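You operate a simulated robot arm through the tools that you are given. There is no shell and no other tool. Be economical: measure what you need, move in short steps, check, and stop when the job is done.

Carry out the task below with a simulated robot arm. There is one attempt and no reset: what you move stays moved.

TASK
Put the 16 hex plug from the top of the teal bench on top of the teal block there and the 12 hex plug on top of the teal can. Then take the green-rim spool from the top of the green bench and put it on top of the blue reducer there.
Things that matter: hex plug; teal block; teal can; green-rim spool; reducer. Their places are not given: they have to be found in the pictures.

It is judged by the outcome, as a careful person would: the job done as asked, and still so three seconds after it is handed in. It fails if anything else is knocked over, pushed out of place, dropped, spilled or broken.

THE ROBOT
A 7-joint arm with a two-finger parallel gripper, fixed in place. Base frame: the origin is at the foot of the arm, x ahead of it, y to its left, z up; the work surface is at about z = 0. Lengths are in cm, angles in degrees, forces in N, time in s.
With the tool pointing down near the work surface it reaches from about 24 to 62 cm from the base axis. Its first joint turns from -66.0 to 66.0 degrees. Payload 2.6 kg.
Tool frame: the origin (TCP) lies between the finger pads and is the grasp point; the fingertips stand 3 cm ahead of it; z points along the fingers, y is the line along which they close. The gripper opens to 9.4 cm. The fingers are 2.8 cm wide and 1 cm thick; the gripper's body (5 by 9.6 cm) begins 5.5 cm behind the TCP.
Orientation is told as [roll, pitch, yaw] about the base's x, y, z axes, in that order, counted from this pose: with the fingers straight down and closing along the base's y, the tool's x points along the base's -x, its y along +y and its z along -z.

THE INTERFACE
- The arm moves only by the tool apply_moves. Its arguments are lists of equal length, an entry for each row: "rot": the turn, a rotation vector about the tool's x, y, z in degrees, a list of three; "travel": the shift along the tool's x, y, z in cm, a list of three; "hand": the opening, from 0 (shut) to 1 (fully open). In form: {"rot": [[rx, ry, rz], ...], "travel": [[tx, ty, tz], ...], "hand": [hand, ...]}. A call has 1 to 20 rows; each row shifts and turns the commanded pose from where the row before left it, along the tool's axes as they then stand. A row lasts 0.2 s, in which the tool goes at most 5 cm and 8.6 degrees; a call with a longer step from one row to the next is refused whole, and so is a gripper value outside its range. A pose out of reach is approached as far as the arm can. The call stops where the force on the tool passes 40 N (or 10 N more than at its start, if that is more) or the arm is blocked; 0.2 s more then pass. The fingers move at their own pace (about 7.2 cm/s each) and stop on an object; they squeeze with about 31 N. The grip force told is the motor's: it shows also when the fingers shut on nothing. Time passes only in rows, and 0.2 s behind the last, so rows that do not move let the fingers close. It gives the time, the measured TCP pose, the force on the tool (base axes), the opening and the grip force at its end, in the units of the frame above (readings bear some noise).
- Cameras (640 x 400 px; columns grow to the right, rows downward): "scene" is fixed at [4.33, 45.11, 54.46]; the picture's right is [-0.60, -0.80, 0.00], its down [-0.59, 0.44, -0.67] and it looks along [0.54, -0.40, -0.74] (base axes); focal length 214 px, centre (320, 200). "wrist" rides on the gripper at [-3.7, 0, -5.8] in the tool frame; the picture's right is [0.00, -1.00, 0.00], its down [0.97, 0.00, -0.24] and it looks along [0.24, 0.00, 0.97] (tool axes); focal length 218 px, centre (320, 200).
- camera(camera): a new picture of that camera. No time passes.
- measure_at(camera, pixels): for up to 12 pixels [column, row] of the newest picture of that camera ("zoom" is the newest enlarged one), the place [x, y, z] in the base frame of the surface seen there, good to about 0.2 cm. No time passes.
- zoom(camera, box): a new picture of the part [left, top, right, bottom] of that camera's present view, enlarged. No time passes.
- job_done(): hands the job in; it is judged then, once.

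Work in short steps. Measure before you move; look again where a grasp or a placing could have gone wrong, and mend it. You have 80 turns and 38 pictures in all, the two below and enlarged ones among them. Open the gripper and draw the arm clear of the work before you hand the job in, unless the task says otherwise; then end with one line.

The tools are called after ">>>" as name(argument=value, ...) on one line, values as JSON. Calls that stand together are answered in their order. apply_moves: Moves the arm, as the interface text tells. Its arguments: {"type":"object","properties":{"rot":{"type":"array","items":{"type":"array","items":{"type":"number"}}},"travel":{"type":"array","items":{"type":"array","items":{"type":"number"}}},"hand":{"type":"array","items":{"type":"number"}}},"required":["rot","travel","hand"]} The other tools are called the same way: camera (camera) takes a picture; measure_at (camera, pixels) gives the place of the surface under pixels of a picture; zoom (camera, box) takes an enlarged picture of a part of a camera's view; job_done () hands the job in.

At the start:

```text
t: 0.0
ee_pos: [35.99, 2.48, 35.98]
orientation: [0.1, 0.0, 0.0]
wrist_force: [-0.3, -0.3, -0.3]
gripper_width: 9.39
grip_force: 0.1
```

scene: 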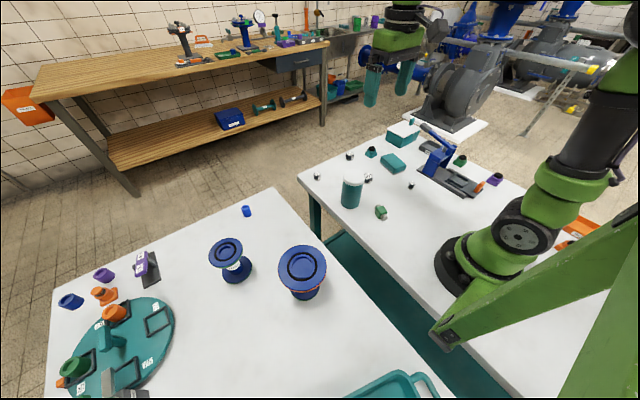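
wrist: 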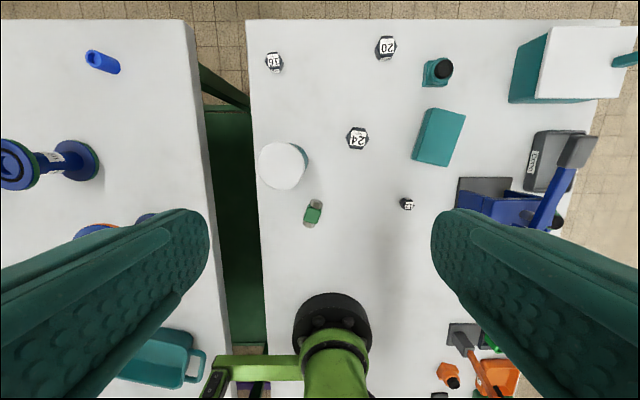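

The wrist view shows hex plugs at about (274,62), (386,47), (357,138) and (407,204). I zoom in to read their labels and to see the spools.

>>> zoom(camera="wrist", box=[240, 20, 480, 230])

>>> zoom(camera="scene", box=[180, 190, 360, 310])

>>> measure_at(camera="wrist", pixels=[[274, 62], [386, 47], [357, 138], [407, 204], [283, 165], [440, 135], [428, 150], [102, 62], [300, 90]])

>>> measure_at(camera="scene", pixels=[[226, 250], [236, 275], [302, 266], [246, 210], [352, 180], [393, 162], [318, 175], [410, 185], [368, 178], [350, 155], [250, 300]])

```text
1.90 times, centred on (360, 125) of wrist
```

zoom: 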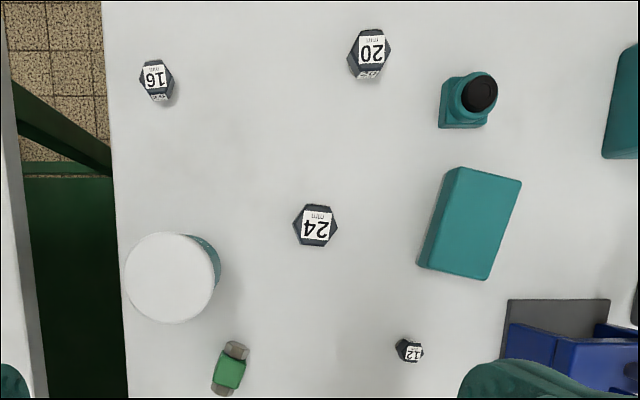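

```text
3.33 times, centred on (270, 250) of scene
```

zoom: 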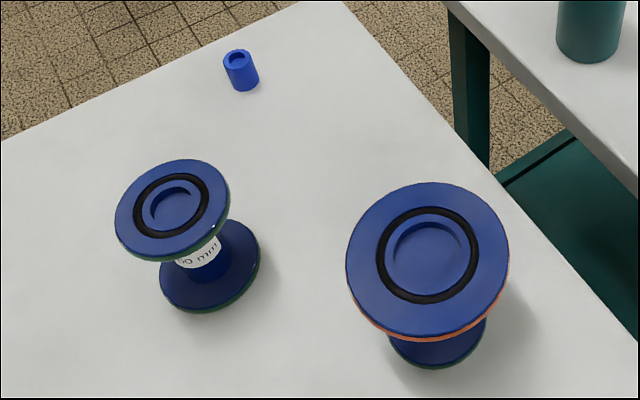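

```text
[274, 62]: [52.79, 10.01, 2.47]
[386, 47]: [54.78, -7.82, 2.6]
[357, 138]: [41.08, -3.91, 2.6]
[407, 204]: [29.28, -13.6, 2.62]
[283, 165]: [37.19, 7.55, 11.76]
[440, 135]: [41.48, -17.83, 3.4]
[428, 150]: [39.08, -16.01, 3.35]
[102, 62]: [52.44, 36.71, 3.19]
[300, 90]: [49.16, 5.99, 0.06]
```

```text
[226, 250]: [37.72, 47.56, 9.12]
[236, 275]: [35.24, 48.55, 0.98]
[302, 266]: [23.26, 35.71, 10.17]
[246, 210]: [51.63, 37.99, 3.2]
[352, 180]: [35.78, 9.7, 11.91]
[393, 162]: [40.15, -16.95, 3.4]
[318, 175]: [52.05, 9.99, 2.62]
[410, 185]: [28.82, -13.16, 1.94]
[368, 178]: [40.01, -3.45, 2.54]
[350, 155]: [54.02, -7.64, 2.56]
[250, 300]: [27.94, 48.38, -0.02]
```

The wrist zoom shows the 16 plug at (52.5,10), the 12 plug at (29,-13.4), the teal block at about (40,-17) with top z 3.4, and the can with top z 11.8. On the other bench are the green-rim spool at (37.7,47.5) and the wide blue reducer at (23,35.7). I go above the 16 plug.

>>> apply_moves(rot=[[0, 0, 0], [0, 0, 0], [0, 0, 0], [0, 0, 0], [0, 0, 0], [0, 0, 0], [0, 0, 0]], travel=[[-2.7, 1.25, 3.5], [-2.7, 1.25, 3.5], [-2.7, 1.25, 3.5], [-2.7, 1.25, 3.5], [-2.7, 1.25, 3.5], [-2.7, 1.25, 3.5], [0, 0, 0]], hand=[1, 1, 1, 1, 1, 1, 1])

>>> camera(camera="wrist")

```text
t: 1.6
ee_pos: [52.36, 10.15, 14.94]
orientation: [-0.1, 0.0, 0.0]
wrist_force: [-0.5, -0.4, -0.4]
gripper_width: 9.4
grip_force: 0.1
```

```text
33 pictures are left
```

wrist: 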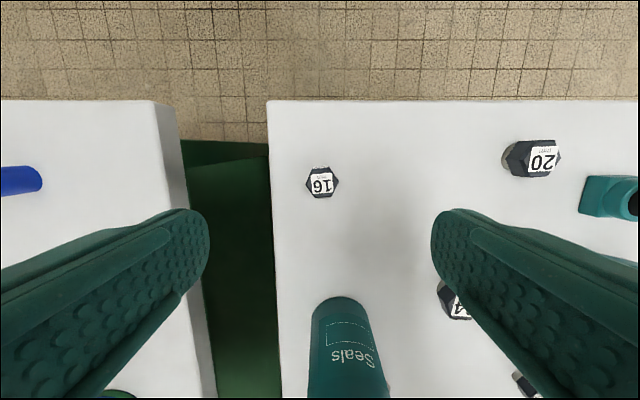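

>>> zoom(camera="wrist", box=[288, 162, 352, 202])

>>> measure_at(camera="wrist", pixels=[[322, 182], [322, 172], [322, 192], [310, 182], [334, 182], [345, 182], [318, 166], [326, 166], [306, 183], [339, 183], [315, 197], [329, 197]])

```text
10.00 times, centred on (320, 182) of wrist
```

zoom: 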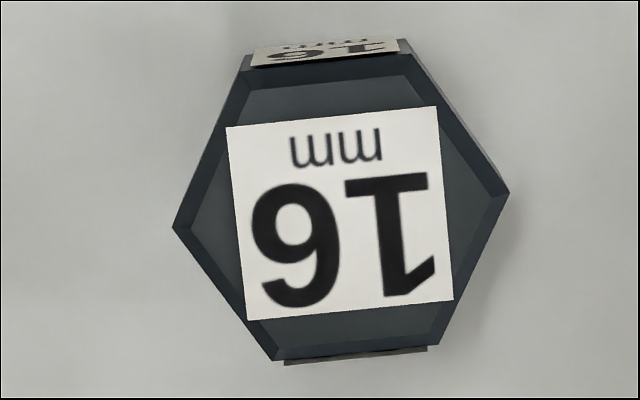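

```text
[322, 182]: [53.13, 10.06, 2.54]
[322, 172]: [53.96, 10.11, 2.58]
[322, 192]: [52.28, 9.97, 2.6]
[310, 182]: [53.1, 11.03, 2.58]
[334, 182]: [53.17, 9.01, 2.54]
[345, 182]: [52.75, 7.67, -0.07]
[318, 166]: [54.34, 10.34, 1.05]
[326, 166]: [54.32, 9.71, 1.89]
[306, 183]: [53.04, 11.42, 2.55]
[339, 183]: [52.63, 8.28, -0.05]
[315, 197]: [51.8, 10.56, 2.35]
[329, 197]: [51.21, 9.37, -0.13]
```

The 16 plug is centred at about (53.08,10.0), with its flats turned 5° from base x. I shift over it, turn 25° so the fingers close on flats, go down to z 3.4 and close.

>>> apply_moves(rot=[[0, 0, 0], [0, 0, 6.25], [0, 0, 6.25], [0, 0, 6.25], [0, 0, 6.25], [0, 0, 0], [0, 0, 0], [0, 0, 0], [0, 0, 0], [0, 0, 0], [0, 0, 0], [0, 0, 0]], travel=[[-0.72, -0.15, 0], [0, 0, 0], [0, 0, 0], [0, 0, 0], [0, 0, 0], [0, 0, 3], [0, 0, 3], [0, 0, 2], [0, 0, 2], [0, 0, 1], [0, 0, 0.5], [0, 0, 0]], hand=[1, 1, 1, 1, 1, 0.8, 0.6, 0.6, 0.6, 0.6, 0.6, 0.6])

```text
t: 4.2
ee_pos: [52.83, 10.0, 3.38]
orientation: [0.0, 0.0, -25.0]
wrist_force: [-0.3, 0.3, -0.2]
gripper_width: 5.62
grip_force: 0.1
```

In place; close the fingers.

>>> apply_moves(rot=[[0, 0, 0], [0, 0, 0], [0, 0, 0], [0, 0, 0]], travel=[[0, 0, 0], [0, 0, 0], [0, 0, 0], [0, 0, 0]], hand=[0, 0, 0, 0])

```text
t: 5.2
ee_pos: [53.03, 9.99, 3.29]
orientation: [0.0, 0.0, -25.0]
wrist_force: [-0.5, -0.3, 0.8]
gripper_width: 2.42
grip_force: 31.2
```

Gripped at 2.42 cm. I lift to about z 17, carry it over the block and look.

>>> apply_moves(rot=[[0, 0, 0], [0, 0, 0], [0, 0, 0], [0, 0, 0], [0, 0, 0], [0, 0, 0], [0, 0, 0], [0, 0, 0], [0, 0, 0], [0, 0, 0], [0, 0, 0], [0, 0, 0]], travel=[[0, 0, -2], [0, 0, -4], [0, 0, -4], [0, 0, -4], [-0.1, -4.2, 0], [-0.1, -4.2, 0], [-0.1, -4.2, 0], [-0.1, -4.2, 0], [-0.1, -4.2, 0], [-0.05, -4.2, 0], [0, -4.2, 0], [0, 0, 0]], hand=[0, 0, 0, 0, 0, 0, 0, 0, 0, 0, 0, 0])

>>> camera(camera="wrist")

>>> zoom(camera="scene", box=[350, 100, 510, 200])

```text
t: 7.8
ee_pos: [40.83, -17.32, 17.29]
orientation: [0.1, 0.0, -25.0]
wrist_force: [0.9, 0.4, -0.9]
gripper_width: 2.42
grip_force: 31.4
```

```text
31 pictures are left
```

wrist: 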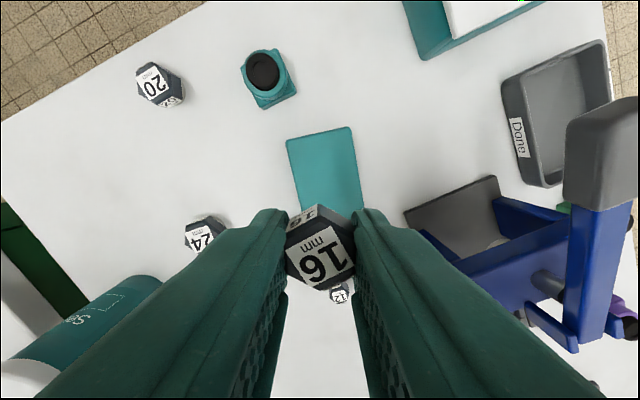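

```text
4.00 times, centred on (430, 150) of scene
```

zoom: 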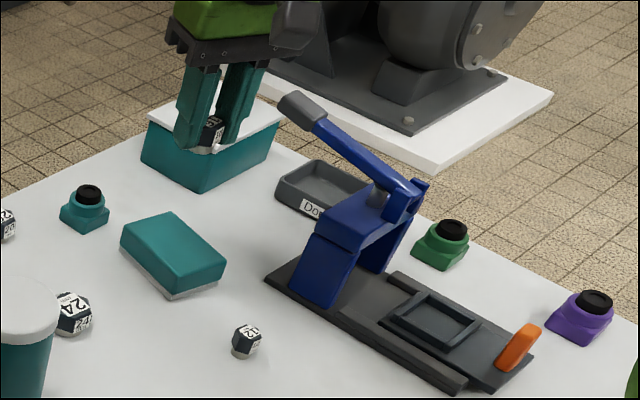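

The block is seen both in the wrist picture and in the enlarged scene picture. I measure its corners and the blue press beside it.

>>> measure_at(camera="zoom", pixels=[[126, 238], [171, 216], [222, 264], [172, 287], [172, 250], [290, 100], [340, 200], [400, 200], [305, 250], [246, 333], [246, 345], [325, 122]])

>>> measure_at(camera="wrist", pixels=[[290, 142], [349, 131], [361, 205], [600, 120], [510, 240]])

```text
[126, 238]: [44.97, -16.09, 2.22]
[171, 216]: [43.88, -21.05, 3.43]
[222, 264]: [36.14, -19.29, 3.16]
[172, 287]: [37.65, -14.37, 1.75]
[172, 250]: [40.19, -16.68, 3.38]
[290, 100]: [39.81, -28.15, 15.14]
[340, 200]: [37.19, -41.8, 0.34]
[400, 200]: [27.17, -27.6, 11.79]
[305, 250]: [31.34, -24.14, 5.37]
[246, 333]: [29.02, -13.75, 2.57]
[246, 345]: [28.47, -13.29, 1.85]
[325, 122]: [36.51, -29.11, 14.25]
```

```text
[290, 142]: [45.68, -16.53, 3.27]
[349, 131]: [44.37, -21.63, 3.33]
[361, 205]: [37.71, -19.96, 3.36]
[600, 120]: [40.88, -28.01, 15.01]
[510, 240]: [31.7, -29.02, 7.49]
```

Block centre is about (40.9,-17.9) with top 3.38. The press arm starts at y≈-26.5, so it is clear. I lower the plug from z 17.29 to about 6.75.

>>> apply_moves(rot=[[0, 0, 0], [0, 0, 0], [0, 0, 0], [0, 0, 0], [0, 0, 0], [0, 0, 0]], travel=[[0, -0.2, 4], [0, 0, 3], [0, 0, 2], [0, 0, 1], [0, 0, 0.5], [0, 0, 0]], hand=[0, 0, 0, 0, 0, 0])

```text
t: 9.2
ee_pos: [40.83, -17.32, 6.81]
orientation: [0.0, 0.1, -24.9]
wrist_force: [0.0, -0.4, 0.2]
gripper_width: 2.41
grip_force: 30.9
```

One more millimetre down, then open a little and retreat upward.

>>> apply_moves(rot=[[0, 0, 0], [0, 0, 0], [0, 0, 0], [0, 0, 0], [0, 0, 0], [0, 0, 0], [0, 0, 0], [0, 0, 0]], travel=[[0, 0, 0.1], [0, 0, 0], [0, 0, 0], [0, 0, 0], [0, 0, -1], [0, 0, -3], [0, 0, -4], [0, 0, 0]], hand=[0, 0.45, 0.45, 0.45, 0.45, 0.45, 0.45, 0.45])

>>> camera(camera="wrist")

```text
t: 11.0
ee_pos: [41.0, -17.21, 14.91]
orientation: [0.0, 0.1, -24.9]
wrist_force: [0.2, -0.2, -0.2]
gripper_width: 4.21
grip_force: 0.1
```

```text
29 pictures are left
```

wrist: 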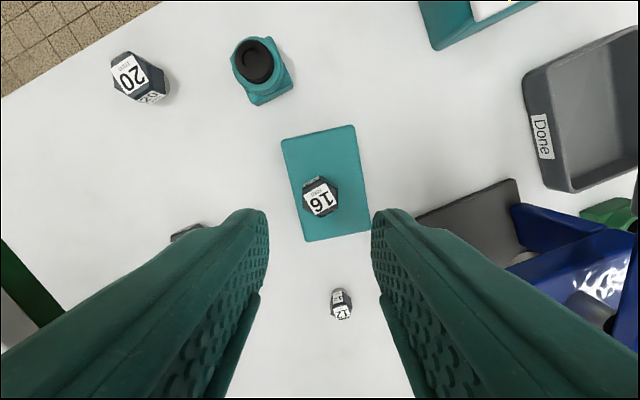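

The 16 plug sits on the block. Next I go above the 12 plug, near (28.9,-13.5).

>>> apply_moves(rot=[[0, 0, 0], [0, 0, 0], [0, 0, 0], [0, 0, 0], [0, 0, 0]], travel=[[3.2, -0.45, 0], [3.2, -0.45, 0], [3.2, -0.45, 0], [2.9, -0.42, 0], [0, 0, 0]], hand=[0.45, 0.45, 0.45, 0.45, 0.45])

>>> zoom(camera="wrist", box=[272, 150, 368, 210])

```text
t: 12.2
ee_pos: [28.96, -13.34, 14.98]
orientation: [-0.1, 0.0, -25.0]
wrist_force: [0.4, 1.3, -0.8]
gripper_width: 4.23
grip_force: 0.0
```

```text
6.67 times, centred on (320, 180) of wrist
```

zoom: 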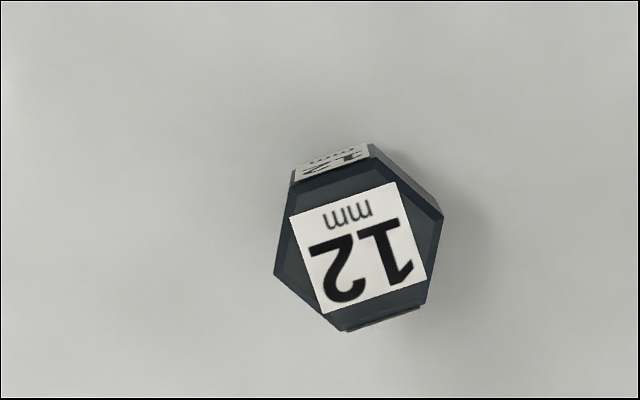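

Label tilt is about 18°, so a further +12° turn lines the fingers up with flats. I measure the centre.

>>> measure_at(camera="zoom", pixels=[[358, 243], [300, 195], [372, 165], [435, 214], [420, 298], [345, 320], [282, 270]])

```text
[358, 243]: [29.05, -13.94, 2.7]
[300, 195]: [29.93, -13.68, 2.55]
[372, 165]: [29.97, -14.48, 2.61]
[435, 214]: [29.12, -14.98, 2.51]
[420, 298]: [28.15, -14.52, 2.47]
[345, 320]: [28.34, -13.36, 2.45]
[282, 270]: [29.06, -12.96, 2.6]
```

Centre is (29.08,-13.97). I shift, turn 12°, go down to z 3.35 and close.

>>> apply_moves(rot=[[0, 0, 0], [0, 0, 6], [0, 0, 6], [0, 0, 0], [0, 0, 0], [0, 0, 0], [0, 0, 0], [0, 0, 0], [0, 0, 0], [0, 0, 0], [0, 0, 0], [0, 0, 0], [0, 0, 0], [0, 0, 0]], travel=[[-0.38, -0.52, 0], [0, 0, 0], [0, 0, 0], [0, 0, 3], [0, 0, 3], [0, 0, 2], [0, 0, 2], [0, 0, 1], [0, 0, 0.6], [0, 0, 0], [0, 0, 0], [0, 0, 0], [0, 0, 0], [0, 0, 0]], hand=[0.45, 0.45, 0.45, 0.45, 0.45, 0.45, 0.45, 0.45, 0.45, 0.45, 0, 0, 0, 0])

```text
t: 15.2
ee_pos: [29.07, -14.19, 3.31]
orientation: [0.0, 0.0, -37.0]
wrist_force: [-0.5, 0.8, -0.2]
gripper_width: 1.9
grip_force: 31.1
```

Gripped at 1.9 cm. I lift to about z 20 and carry it over the can.

>>> apply_moves(rot=[[0, 0, 0], [0, 0, 0], [0, 0, 0], [0, 0, 0], [0, 0, 0], [0, 0, 0], [0, 0, 0], [0, 0, 0], [0, 0, 0], [0, 0, 0], [0, 0, 0], [0, 0, 0]], travel=[[0, 0, -2.5], [0, 0, -4.8], [0, 0, -4.8], [0, 0, -4.8], [1.13, 3.72, 0], [1.13, 3.72, 0], [1.13, 3.72, 0], [1.13, 3.72, 0], [1.13, 3.72, 0], [1.13, 3.72, 0], [0, 0, 0], [0, 0, 0]], hand=[0, 0, 0, 0, 0, 0, 0, 0, 0, 0, 0, 0])

>>> camera(camera="wrist")

>>> zoom(camera="scene", box=[300, 120, 428, 220])

```text
t: 17.8
ee_pos: [37.05, 7.86, 20.29]
orientation: [0.0, 0.0, -37.1]
wrist_force: [0.7, 0.4, -0.6]
gripper_width: 1.88
grip_force: 31.1
```

```text
27 pictures are left
```

wrist: 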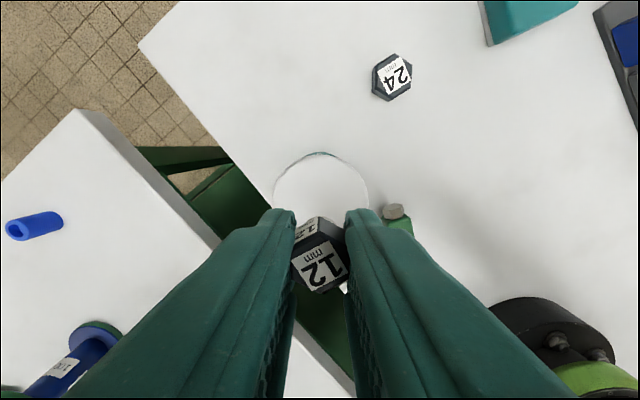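

```text
4.00 times, centred on (364, 170) of scene
```

zoom: 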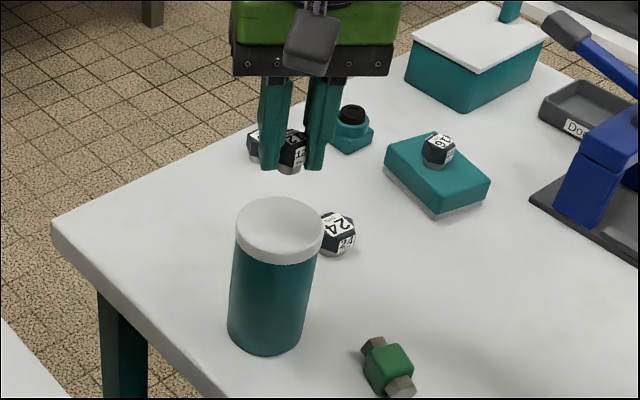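

Plug held above the can. I measure the can's lid across its width.

>>> measure_at(camera="zoom", pixels=[[279, 225], [240, 225], [319, 225], [279, 200], [279, 250], [260, 215], [300, 240]])

>>> measure_at(camera="wrist", pixels=[[321, 157], [277, 190], [364, 190], [321, 185], [321, 205]])

```text
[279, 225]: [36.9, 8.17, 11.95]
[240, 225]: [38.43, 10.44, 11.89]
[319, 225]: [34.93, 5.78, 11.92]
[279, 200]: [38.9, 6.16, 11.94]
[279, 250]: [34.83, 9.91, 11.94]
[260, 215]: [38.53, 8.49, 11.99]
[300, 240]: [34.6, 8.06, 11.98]
```

```text
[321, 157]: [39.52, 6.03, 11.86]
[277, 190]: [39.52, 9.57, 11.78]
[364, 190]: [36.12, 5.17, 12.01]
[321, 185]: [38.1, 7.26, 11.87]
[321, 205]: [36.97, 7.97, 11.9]
```

The lid centre is about (36.9,8.1) at z 11.93, almost under the TCP. I lower to z 15.3.

>>> apply_moves(rot=[[0, 0, 0], [0, 0, 0], [0, 0, 0], [0, 0, 0]], travel=[[0.1, 0, 3], [0, 0, 1.5], [0, 0, 0.45], [0, 0, 0]], hand=[0, 0, 0, 0])

>>> zoom(camera="scene", box=[320, 140, 400, 190])

```text
t: 18.8
ee_pos: [37.02, 7.84, 15.13]
orientation: [0.0, 0.0, -36.9]
wrist_force: [-0.7, 0.1, -0.8]
gripper_width: 1.89
grip_force: 30.8
```

```text
8.00 times, centred on (360, 165) of scene
```

zoom: 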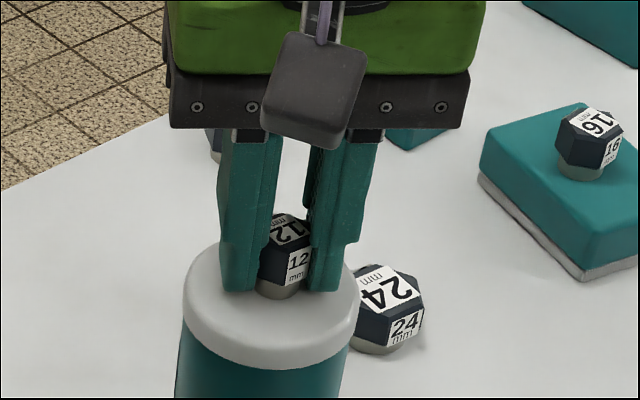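

Nearly touching. I lower 2 mm more and read the force.

>>> apply_moves(rot=[[0, 0, 0], [0, 0, 0], [0, 0, 0]], travel=[[0, 0, 0.1], [0, 0, 0.08], [0, 0, 0]], hand=[0, 0, 0])

```text
t: 19.6
ee_pos: [37.0, 7.81, 15.3]
orientation: [0.1, -0.1, -37.0]
wrist_force: [-2.6, 0.4, 13.7]
gripper_width: 1.9
grip_force: 31.3
```

Contact (13.7 N). I ease up 1 mm, open and retreat upward.

>>> apply_moves(rot=[[0, 0, 0], [0, 0, 0], [0, 0, 0], [0, 0, 0], [0, 0, 0], [0, 0, 0], [0, 0, 0], [0, 0, 0], [0, 0, 0]], travel=[[0, 0, -0.1], [0, 0, 0], [0, 0, 0], [0, 0, 0], [0, 0, -1], [0, 0, -4], [0, 0, -4], [0, 0, -4.8], [0, 0, 0]], hand=[0, 0.45, 0.45, 0.45, 0.45, 0.45, 0.45, 0.45, 0.45])

>>> zoom(camera="scene", box=[300, 120, 428, 220])

>>> zoom(camera="scene", box=[190, 200, 350, 300])

```text
t: 21.6
ee_pos: [36.82, 7.94, 29.0]
orientation: [0.0, -0.1, -36.9]
wrist_force: [0.5, 0.3, 0.0]
gripper_width: 4.23
grip_force: 0.1
```

```text
4.00 times, centred on (364, 170) of scene
```

zoom: 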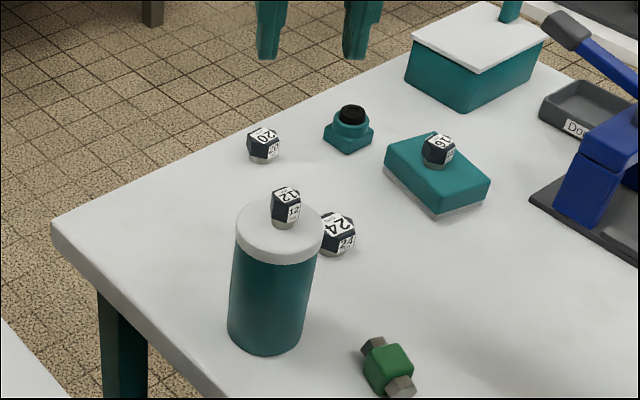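

```text
4.00 times, centred on (270, 250) of scene
```

zoom: 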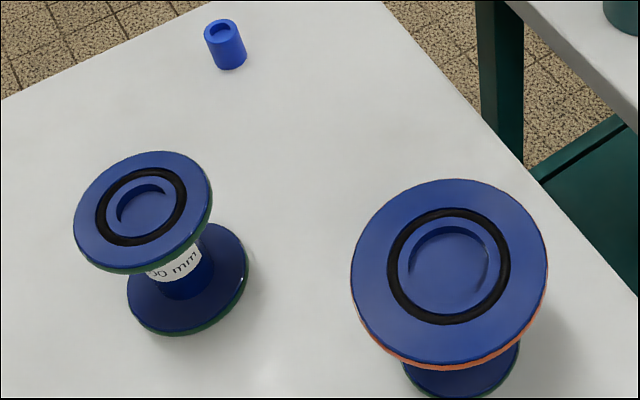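

Both plugs sit where they should. Now I measure the spool and reducer flanges.

>>> measure_at(camera="zoom", pixels=[[79, 228], [207, 190], [150, 155], [135, 262], [142, 205], [355, 270], [543, 265], [450, 183], [447, 360], [449, 270], [180, 310], [187, 282]])

```text
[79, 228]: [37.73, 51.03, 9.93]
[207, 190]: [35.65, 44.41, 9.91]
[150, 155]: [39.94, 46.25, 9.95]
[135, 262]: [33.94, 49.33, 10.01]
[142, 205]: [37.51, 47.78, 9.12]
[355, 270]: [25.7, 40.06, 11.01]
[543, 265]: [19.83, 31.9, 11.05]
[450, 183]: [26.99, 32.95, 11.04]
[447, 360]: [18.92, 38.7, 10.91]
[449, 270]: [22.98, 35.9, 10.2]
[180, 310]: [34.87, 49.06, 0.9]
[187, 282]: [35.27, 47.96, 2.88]
```

The spool flange is 7 cm across, centred at (36.9,47.75) with top z 10. The reducer top is centred at (22.9,35.9) at z 11. I turn the tool to yaw +45 and open it, then move over toward the spool.

>>> apply_moves(rot=[[0, 0, -8.2], [0, 0, -8.2], [0, 0, -8.2], [0, 0, -8.2], [0, 0, -8.2], [0, 0, -8.2], [0, 0, -8.2], [0, 0, -8.2], [0, 0, -8.2], [0, 0, -8.2], [0, 0, 0]], travel=[[0, 0, 0], [0, 0, 0], [0, 0, 0], [0, 0, 0], [0, 0, 0], [0, 0, 0], [0, 0, 0], [0, 0, 0], [0, 0, 0], [0, 0, 0], [0, 0, 0]], hand=[0.45, 0.45, 0.45, 0.6, 0.7, 0.8, 0.9, 1, 1, 1, 1])

>>> apply_moves(rot=[[0, 0, 0], [0, 0, 0], [0, 0, 0], [0, 0, 0], [0, 0, 0], [0, 0, 0], [0, 0, 0], [0, 0, 0], [0, 0, 0], [0, 0, 0]], travel=[[-3, 3.05, 0.8], [-3, 3.05, 0.8], [-3, 3.05, 0.8], [-3, 3.05, 0.8], [-3, 3.05, 0.8], [-3, 3.05, 0.8], [-3, 3.05, 0.8], [-3, 3.05, 0.8], [-3, 3.05, 0.8], [0, 0, 0]], hand=[1, 1, 1, 1, 1, 1, 1, 1, 1, 1])

>>> camera(camera="wrist")

```text
t: 24.0
ee_pos: [37.02, 7.87, 29.06]
orientation: [0.1, 0.0, 45.0]
wrist_force: [-1.0, -0.1, -0.3]
gripper_width: 9.41
grip_force: 0.0
```

```text
t: 26.2
ee_pos: [36.3, 46.5, 21.52]
orientation: [-0.1, -0.1, 45.1]
wrist_force: [-0.7, 0.1, 0.1]
gripper_width: 9.41
grip_force: 0.1
out of reach, approached as far as the arm can: row 9
```

```text
22 pictures are left
```

wrist: 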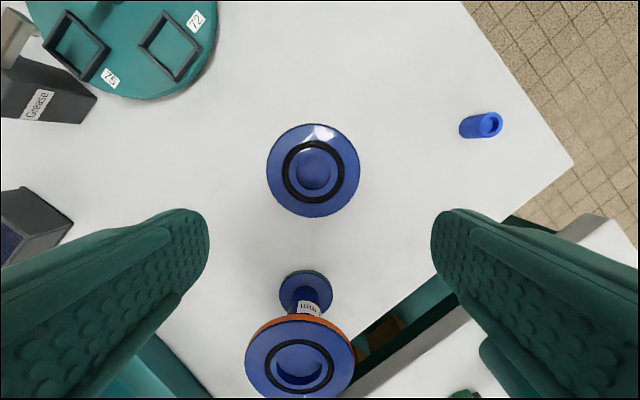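

I measure the spool's top flange from the wrist camera.

>>> measure_at(camera="wrist", pixels=[[270, 170], [357, 170], [313, 128], [313, 213], [313, 170], [283, 140], [344, 200], [283, 200], [344, 140]])

```text
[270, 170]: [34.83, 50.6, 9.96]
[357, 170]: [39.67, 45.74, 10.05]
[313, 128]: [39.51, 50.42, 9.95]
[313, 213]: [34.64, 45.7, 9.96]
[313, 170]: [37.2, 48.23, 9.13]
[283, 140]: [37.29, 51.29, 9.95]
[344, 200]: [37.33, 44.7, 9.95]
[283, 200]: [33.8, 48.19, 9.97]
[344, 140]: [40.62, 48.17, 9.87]
```

The centre is (37.2,48.1). The arm is at its edge of reach at this height, so I go down to z ~14.5 first, staying above the flange, and read the pose.

>>> apply_moves(rot=[[0, 0, 0], [0, 0, 0], [0, 0, 0], [0, 0, 0]], travel=[[0, 0, 3], [0, 0, 3], [0, 0, 1], [0, 0, 0]], hand=[1, 1, 1, 1])

```text
t: 27.2
ee_pos: [37.31, 47.75, 15.09]
orientation: [0.0, 0.1, 45.0]
wrist_force: [0.2, -0.2, 0.5]
gripper_width: 9.41
grip_force: 0.2
out of reach, approached as far as the arm can: row 1, 2
```

Now at (37.31,47.75,15.1). I make a small shift and a partial descent, then re-read.

>>> apply_moves(rot=[[0, 0, 0], [0, 0, 0], [0, 0, 0]], travel=[[-0.18, 0.3, 0], [0, 0, 1.2], [0, 0, 0]], hand=[1, 1, 1])

>>> camera(camera="wrist")

```text
t: 28.0
ee_pos: [37.16, 48.28, 13.91]
orientation: [0.0, 0.1, 45.1]
wrist_force: [-0.1, 0.0, 0.3]
gripper_width: 9.41
grip_force: 0.1
```

```text
21 pictures are left
```

wrist: 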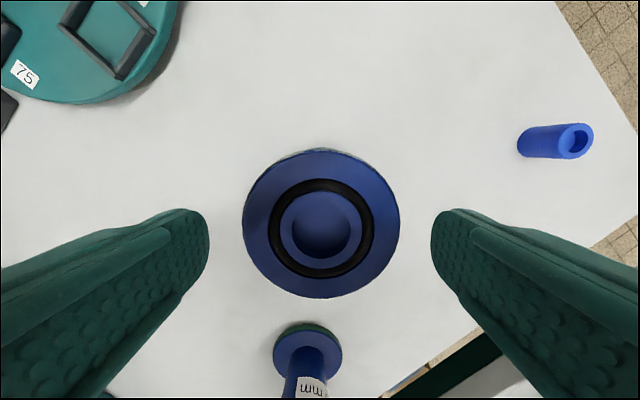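

The flange is centred between the fingers (column 321, row ~223). I go down to z 9.3.

>>> apply_moves(rot=[[0, 0, 0], [0, 0, 0], [0, 0, 0], [0, 0, 0]], travel=[[0, 0, 2], [0, 0, 1.6], [0, 0, 1], [0, 0, 0]], hand=[1, 1, 1, 1])

>>> zoom(camera="scene", box=[180, 200, 308, 300])

```text
t: 29.0
ee_pos: [37.55, 48.82, 9.43]
orientation: [0.0, 0.1, 45.0]
wrist_force: [0.0, 0.3, -0.7]
gripper_width: 9.38
grip_force: 0.1
out of reach, approached as far as the arm can: row 1, 3
```

```text
4.00 times, centred on (244, 250) of scene
```

zoom: 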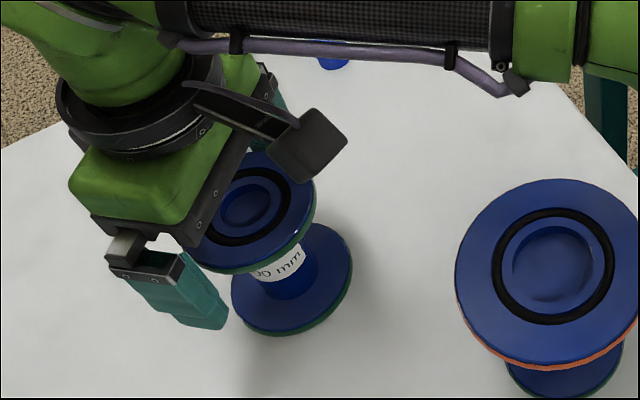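

The reading drifted about 0.7 cm outward. I check it with the wrist camera.

>>> camera(camera="wrist")

```text
19 pictures are left
```

wrist: 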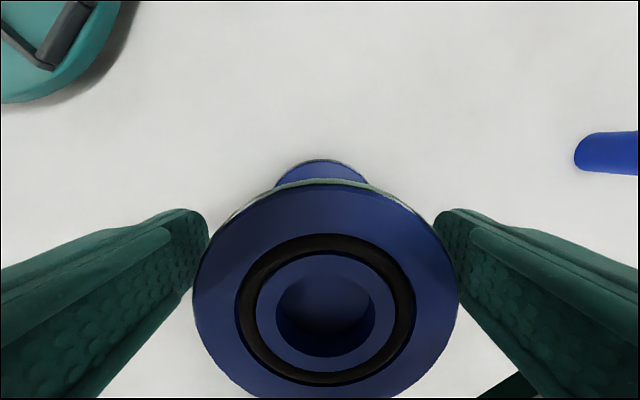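

The flange centre lies 0.7 cm on the tool's +x side. I correct by +0.7 and close.

>>> apply_moves(rot=[[0, 0, 0], [0, 0, 0]], travel=[[0.6, -0.12, 0], [0, 0, 0]], hand=[1, 1])

```text
t: 29.6
ee_pos: [37.59, 48.77, 9.41]
orientation: [0.0, 0.0, 45.1]
wrist_force: [-0.1, -0.3, 0.0]
gripper_width: 9.4
grip_force: 0.1
out of reach, approached as far as the arm can: row 1
```

It did not move, as the commanded pose is still past reach. I step inward again.

>>> apply_moves(rot=[[0, 0, 0], [0, 0, 0]], travel=[[0.5, 0, 0], [0, 0, 0]], hand=[1, 1])

```text
t: 30.2
ee_pos: [37.58, 48.73, 9.31]
orientation: [0.0, 0.1, 45.1]
wrist_force: [-0.4, 0.3, -1.1]
gripper_width: 9.41
grip_force: 0.2
out of reach, approached as far as the arm can: row 1
```

>>> apply_moves(rot=[[0, 0, 0], [0, 0, 0]], travel=[[0.5, 0, 0], [0, 0, 0]], hand=[1, 1])

```text
t: 30.8
ee_pos: [37.61, 48.77, 9.42]
orientation: [0.1, 0.1, 45.0]
wrist_force: [-0.3, 0.0, -0.5]
gripper_width: 9.37
grip_force: 0.1
out of reach, approached as far as the arm can: row 1
```

The arm is near straight and seems stuck at that edge. Moving along tool x is free of collisions, so I try a slight lift combined with an inward step.

>>> apply_moves(rot=[[0, 0, 0], [0, 0, 0], [0, 0, 0]], travel=[[0.4, 0, -0.5], [0.4, 0, -0.5], [0, 0, 0]], hand=[1, 1, 1])

```text
t: 31.6
ee_pos: [37.44, 48.6, 10.49]
orientation: [0.0, 0.0, 45.0]
wrist_force: [0.5, 0.3, -0.8]
gripper_width: 9.42
grip_force: 0.0
out of reach, approached as far as the arm can: row 1, 2
```

>>> apply_moves(rot=[[0, 0, 0], [0, 0, 0]], travel=[[2.5, 0, 0], [0, 0, 0]], hand=[1, 1])

```text
t: 32.2
ee_pos: [36.98, 49.01, 10.75]
orientation: [0.1, 0.0, 45.0]
wrist_force: [0.2, -0.7, 0.4]
gripper_width: 9.41
grip_force: 0.1
out of reach, approached as far as the arm can: row 1
```

That slid sideways 0.6 cm, which is not wanted. I lift clear of the flange and unfold the arm there.

>>> apply_moves(rot=[[0, 0, 0], [0, 0, 0], [0, 0, 0], [0, 0, 0]], travel=[[0, -0.5, -1], [0, 0, -2], [0, 0, -2], [0, 0, 0]], hand=[1, 1, 1, 1])

>>> camera(camera="wrist")

```text
t: 33.2
ee_pos: [36.33, 48.66, 15.55]
orientation: [0.0, -0.1, 45.0]
wrist_force: [-0.5, -0.1, -0.2]
gripper_width: 9.39
grip_force: 0.0
out of reach, approached as far as the arm can: row 2, 3
```

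```text
18 pictures are left
```

wrist: 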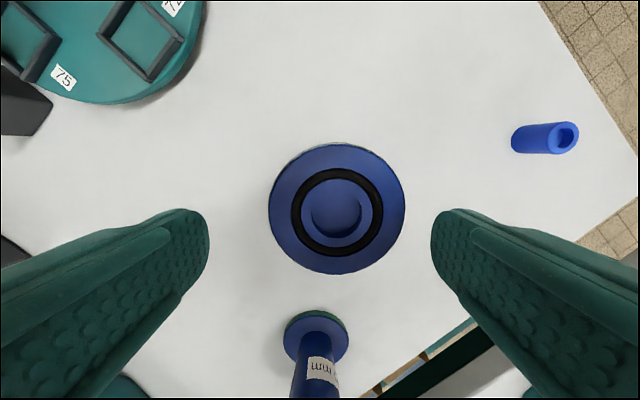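

Spool undisturbed. I pull inward several cm to unfold the arm.

>>> apply_moves(rot=[[0, 0, 0], [0, 0, 0], [0, 0, 0]], travel=[[4, 0, 0], [4, 0, 0], [0, 0, 0]], hand=[1, 1, 1])

```text
t: 34.0
ee_pos: [30.73, 42.81, 15.43]
orientation: [0.0, -0.1, 45.0]
wrist_force: [-0.5, -0.3, 0.4]
gripper_width: 9.39
grip_force: 0.0
```

Control is normal again. I align with the spool's centre line 9 cm back from it and descend to z 9.4 there, clear of both spool and reducer.

>>> apply_moves(rot=[[0, 0, 0], [0, 0, 0], [0, 0, 0], [0, 0, 0], [0, 0, 0]], travel=[[0.5, -0.85, 0], [0, 0, 2], [0, 0, 2], [0, 0, 2], [0, 0, 0]], hand=[1, 1, 1, 1, 1])

>>> camera(camera="wrist")

```text
t: 35.2
ee_pos: [30.83, 41.95, 9.58]
orientation: [0.0, -0.1, 45.0]
wrist_force: [-0.1, 0.1, -0.5]
gripper_width: 9.39
grip_force: 0.0
```

```text
17 pictures are left
```

wrist: 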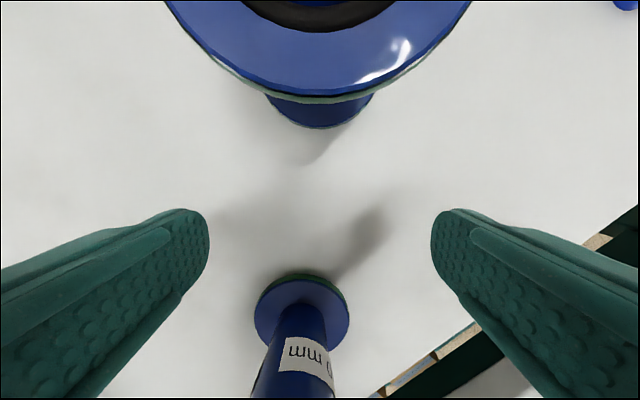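

The flange is well centred at column 318. I advance 8.2 cm along tool -x.

>>> apply_moves(rot=[[0, 0, 0], [0, 0, 0], [0, 0, 0], [0, 0, 0], [0, 0, 0]], travel=[[-2, -0.1, 0], [-2, 0, 0], [-2, 0, 0], [-1.5, 0, 0], [0, 0, 0]], hand=[1, 1, 1, 1, 1])

>>> camera(camera="wrist")

```text
t: 36.4
ee_pos: [36.39, 47.14, 9.44]
orientation: [0.1, 0.0, 45.1]
wrist_force: [-0.3, 0.4, 0.1]
gripper_width: 9.41
grip_force: 0.0
```

```text
16 pictures are left
```

wrist: 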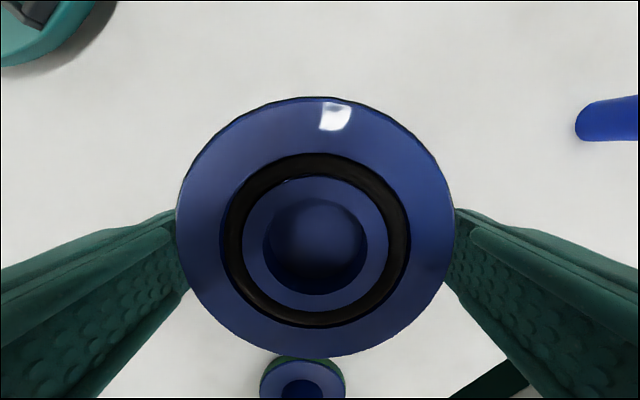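

The flange centre is still about 1.1 cm ahead. I advance 0.8 more.

>>> apply_moves(rot=[[0, 0, 0], [0, 0, 0], [0, 0, 0]], travel=[[-0.4, 0, 0], [-0.4, 0.1, 0], [0, 0, 0]], hand=[1, 1, 1])

```text
t: 37.2
ee_pos: [36.82, 47.84, 9.58]
orientation: [0.0, -0.1, 45.0]
wrist_force: [-0.1, 0.3, 0.0]
gripper_width: 9.41
grip_force: 0.1
```

In place without a reach warning. I close on the flange.

>>> apply_moves(rot=[[0, 0, 0], [0, 0, 0], [0, 0, 0], [0, 0, 0]], travel=[[0, 0, 0], [0, 0, 0], [0, 0, 0], [0, 0, 0]], hand=[0, 0, 0, 0])

>>> camera(camera="wrist")

```text
t: 38.2
ee_pos: [36.87, 47.91, 9.56]
orientation: [0.0, 0.0, 45.0]
wrist_force: [-0.5, 1.3, 0.6]
gripper_width: 7.66
grip_force: 31.0
```

```text
15 pictures are left
```

wrist: 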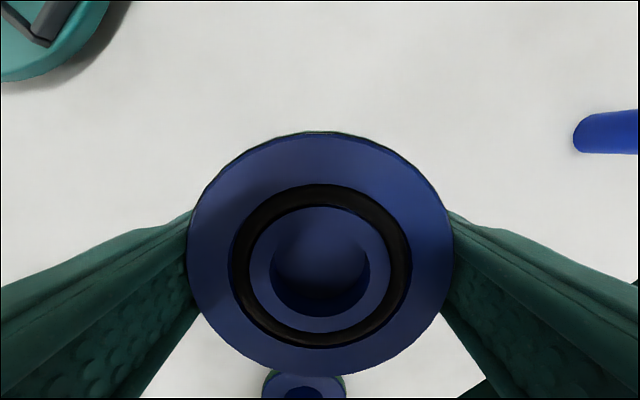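

Gripped; the opening reads 7.66 cm. I lift gently, easing inward at the same time to stay in reach.

>>> apply_moves(rot=[[0, 0, 0], [0, 0, 0], [0, 0, 0], [0, 0, 0], [0, 0, 0], [0, 0, 0], [0, 0, 0], [0, 0, 0], [0, 0, 0]], travel=[[0.1, 0, -0.5], [0.4, 0, -1], [1, 0, -2], [1, 0, -2], [1, 0, -2], [1, 0, -2], [1, 0, -2], [0.5, 0, -2], [0, 0, 0]], hand=[0, 0, 0, 0, 0, 0, 0, 0, 0])

>>> zoom(camera="scene", box=[160, 120, 352, 270])

```text
t: 40.2
ee_pos: [32.54, 43.65, 23.14]
orientation: [0.0, 0.0, 45.0]
wrist_force: [-0.5, 0.0, -1.2]
gripper_width: 7.63
grip_force: 31.0
```

```text
2.67 times, centred on (256, 195) of scene
```

zoom: 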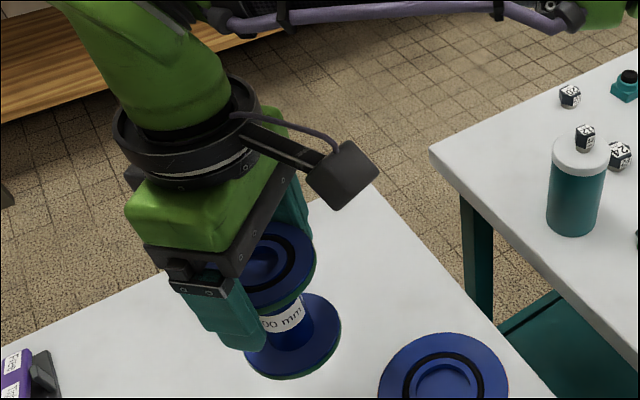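

Spool held upright. I carry it over the reducer to TCP (22.8,35.85) at z 23.

>>> apply_moves(rot=[[0, 0, 0], [0, 0, 0], [0, 0, 0], [0, 0, 0], [0, 0, 0], [0, 0, 0]], travel=[[2.5, 0.27, 0], [2.5, 0.28, 0], [2.5, 0.28, 0], [2.5, 0.27, 0], [2.4, 0.27, 0], [0, 0, 0]], hand=[0, 0, 0, 0, 0, 0])

>>> zoom(camera="scene", box=[220, 180, 380, 310])

>>> camera(camera="wrist")

```text
t: 41.6
ee_pos: [22.8, 35.82, 23.11]
orientation: [-0.1, 0.0, 45.0]
wrist_force: [0.2, 0.5, -2.5]
gripper_width: 7.65
grip_force: 31.0
```

```text
3.08 times, centred on (300, 245) of scene
```

zoom: 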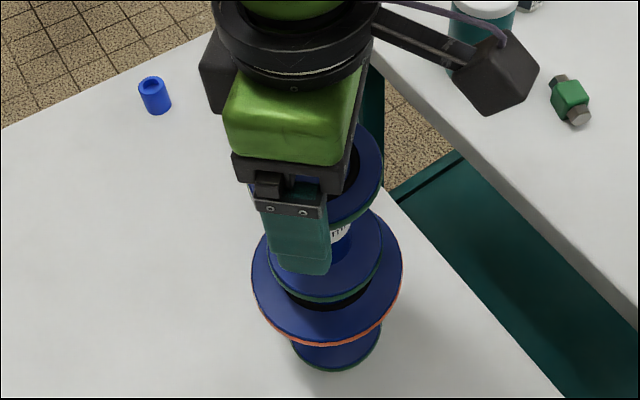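

```text
12 pictures are left
```

wrist: 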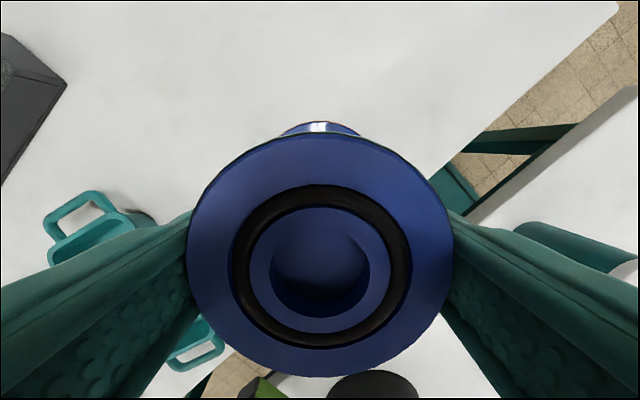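

I check alignment from the enlarged picture's flange edges.

>>> measure_at(camera="zoom", pixels=[[254, 275], [400, 268], [327, 336], [272, 262], [379, 245], [325, 296], [378, 215], [270, 320], [385, 310]])

>>> measure_at(camera="wrist", pixels=[[318, 128], [290, 133], [345, 130], [318, 150]])

```text
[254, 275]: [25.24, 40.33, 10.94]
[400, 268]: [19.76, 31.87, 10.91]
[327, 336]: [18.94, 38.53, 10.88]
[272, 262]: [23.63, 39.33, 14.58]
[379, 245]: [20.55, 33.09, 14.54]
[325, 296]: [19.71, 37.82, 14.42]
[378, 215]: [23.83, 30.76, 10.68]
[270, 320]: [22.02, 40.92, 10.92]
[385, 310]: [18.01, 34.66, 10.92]
```

```text
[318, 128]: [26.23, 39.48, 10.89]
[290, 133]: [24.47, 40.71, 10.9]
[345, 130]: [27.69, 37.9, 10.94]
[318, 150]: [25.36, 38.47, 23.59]
```

Reducer and spool are concentric within about 2 mm. I lower 2.3 cm, then feel for contact.

>>> apply_moves(rot=[[0, 0, 0], [0, 0, 0], [0, 0, 0], [0, 0, 0]], travel=[[0, 0, 1.2], [0, 0, 0.8], [0, 0, 0.3], [0, 0, 0]], hand=[0, 0, 0, 0])

>>> apply_moves(rot=[[0, 0, 0], [0, 0, 0]], travel=[[0, 0, 0.15], [0, 0, 0]], hand=[0, 0])

```text
t: 42.6
ee_pos: [22.77, 35.79, 20.9]
orientation: [0.0, 0.0, 45.0]
wrist_force: [-0.4, -0.6, -1.9]
gripper_width: 7.67
grip_force: 31.1
```

```text
t: 43.2
ee_pos: [22.72, 35.69, 20.68]
orientation: [0.0, 0.1, 45.0]
wrist_force: [0.5, -0.7, -0.8]
gripper_width: 7.65
grip_force: 30.6
```

>>> apply_moves(rot=[[0, 0, 0], [0, 0, 0]], travel=[[0, 0, 0.12], [0, 0, 0]], hand=[0, 0])

>>> zoom(camera="scene", box=[260, 220, 356, 300])

```text
t: 43.8
ee_pos: [22.76, 35.8, 20.53]
orientation: [0.0, -0.1, 45.0]
wrist_force: [0.2, -0.7, -0.5]
gripper_width: 7.64
grip_force: 30.7
```

```text
5.00 times, centred on (308, 260) of scene
```

zoom: 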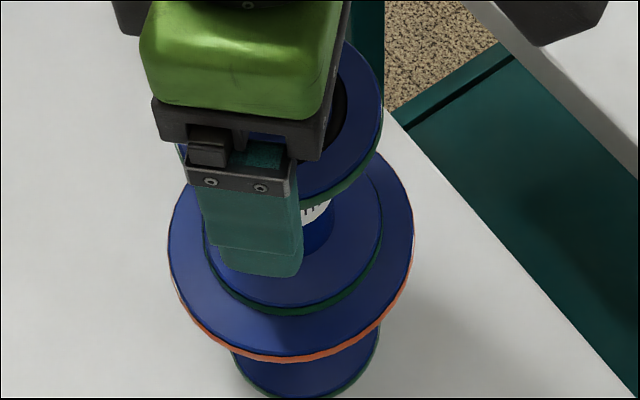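

Very close to contact; another 1 mm.

>>> apply_moves(rot=[[0, 0, 0], [0, 0, 0]], travel=[[0, 0, 0.08], [0, 0, 0]], hand=[0, 0])

```text
t: 44.4
ee_pos: [22.79, 35.75, 20.6]
orientation: [-0.1, 0.0, 45.0]
wrist_force: [1.0, 0.7, 6.9]
gripper_width: 7.63
grip_force: 31.7
```

Contact (6.9 N). I release, wait, then rise straight up.

>>> apply_moves(rot=[[0, 0, 0], [0, 0, 0], [0, 0, 0], [0, 0, 0], [0, 0, 0], [0, 0, 0], [0, 0, 0], [0, 0, 0]], travel=[[0, 0, 0], [0, 0, 0], [0, 0, 0], [0, 0, -1], [0, 0, -2], [0, 0, -3], [0, 0, -4], [0, 0, 0]], hand=[1, 1, 1, 1, 1, 1, 1, 1])

>>> camera(camera="wrist")

>>> camera(camera="scene")

```text
t: 46.2
ee_pos: [22.77, 35.58, 30.53]
orientation: [0.1, -0.1, 44.9]
wrist_force: [-0.1, 0.4, -0.1]
gripper_width: 9.4
grip_force: 0.0
```

```text
10 pictures are left
```

wrist: 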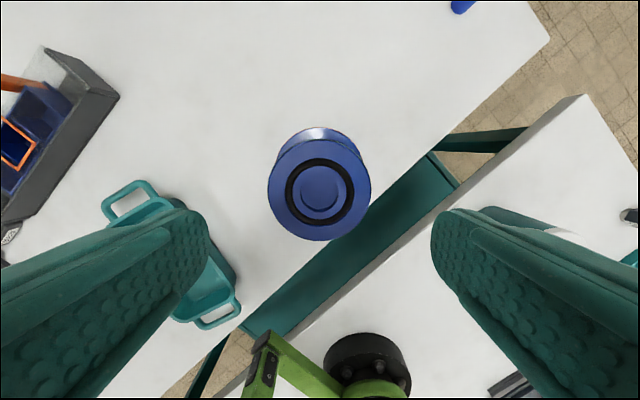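

```text
9 pictures are left
```

scene: 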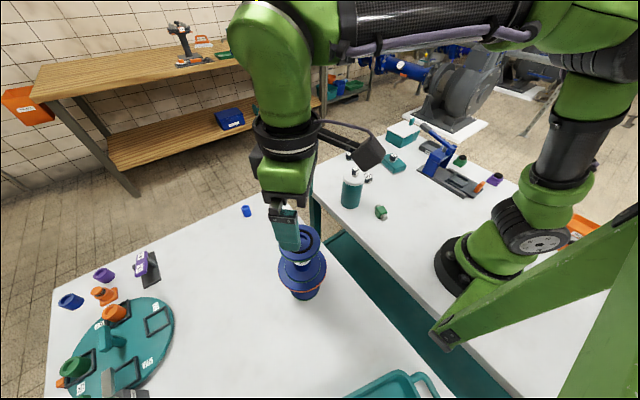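

The spool stands on the reducer. I move the arm back to a clear place and make a last check.

>>> apply_moves(rot=[[0, 0, 0], [0, 0, 0], [0, 0, 0], [0, 0, 0], [0, 0, 0], [0, 0, 0], [0, 0, 0], [0, 0, 0], [0, 0, 0], [0, 0, 0]], travel=[[0, 0, -4], [1.7, -4, 0], [1.7, -4, 0], [1.7, -4, 0], [1.7, -4, 0], [1.7, -4, 0], [1.7, -4, 0], [1.7, -4, 0], [1.7, -4, 0], [0, 0, 0]], hand=[1, 1, 1, 1, 1, 1, 1, 1, 1, 1])

>>> camera(camera="scene")

>>> zoom(camera="scene", box=[220, 130, 420, 300])

```text
t: 48.4
ee_pos: [35.9, 3.44, 34.47]
orientation: [0.1, -0.1, 45.0]
wrist_force: [0.4, -0.8, 0.5]
gripper_width: 9.39
grip_force: 0.1
```

```text
8 pictures are left
```

scene: 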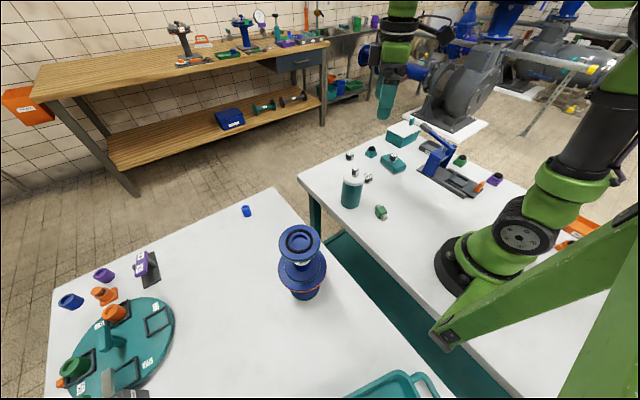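

```text
2.35 times, centred on (320, 215) of scene
```

zoom: 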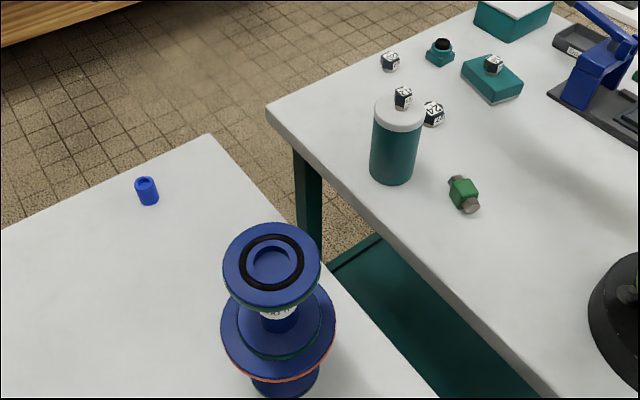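

All three items are in place, the rest is undisturbed, and the arm is clear. I hand the job in.

>>> job_done()

```text
The job is handed in.
```

The 16 hex plug is on the teal block, the 12 hex plug is on the teal can, and the green-rim spool is on the blue reducer; the last pictures show nothing else disturbed.
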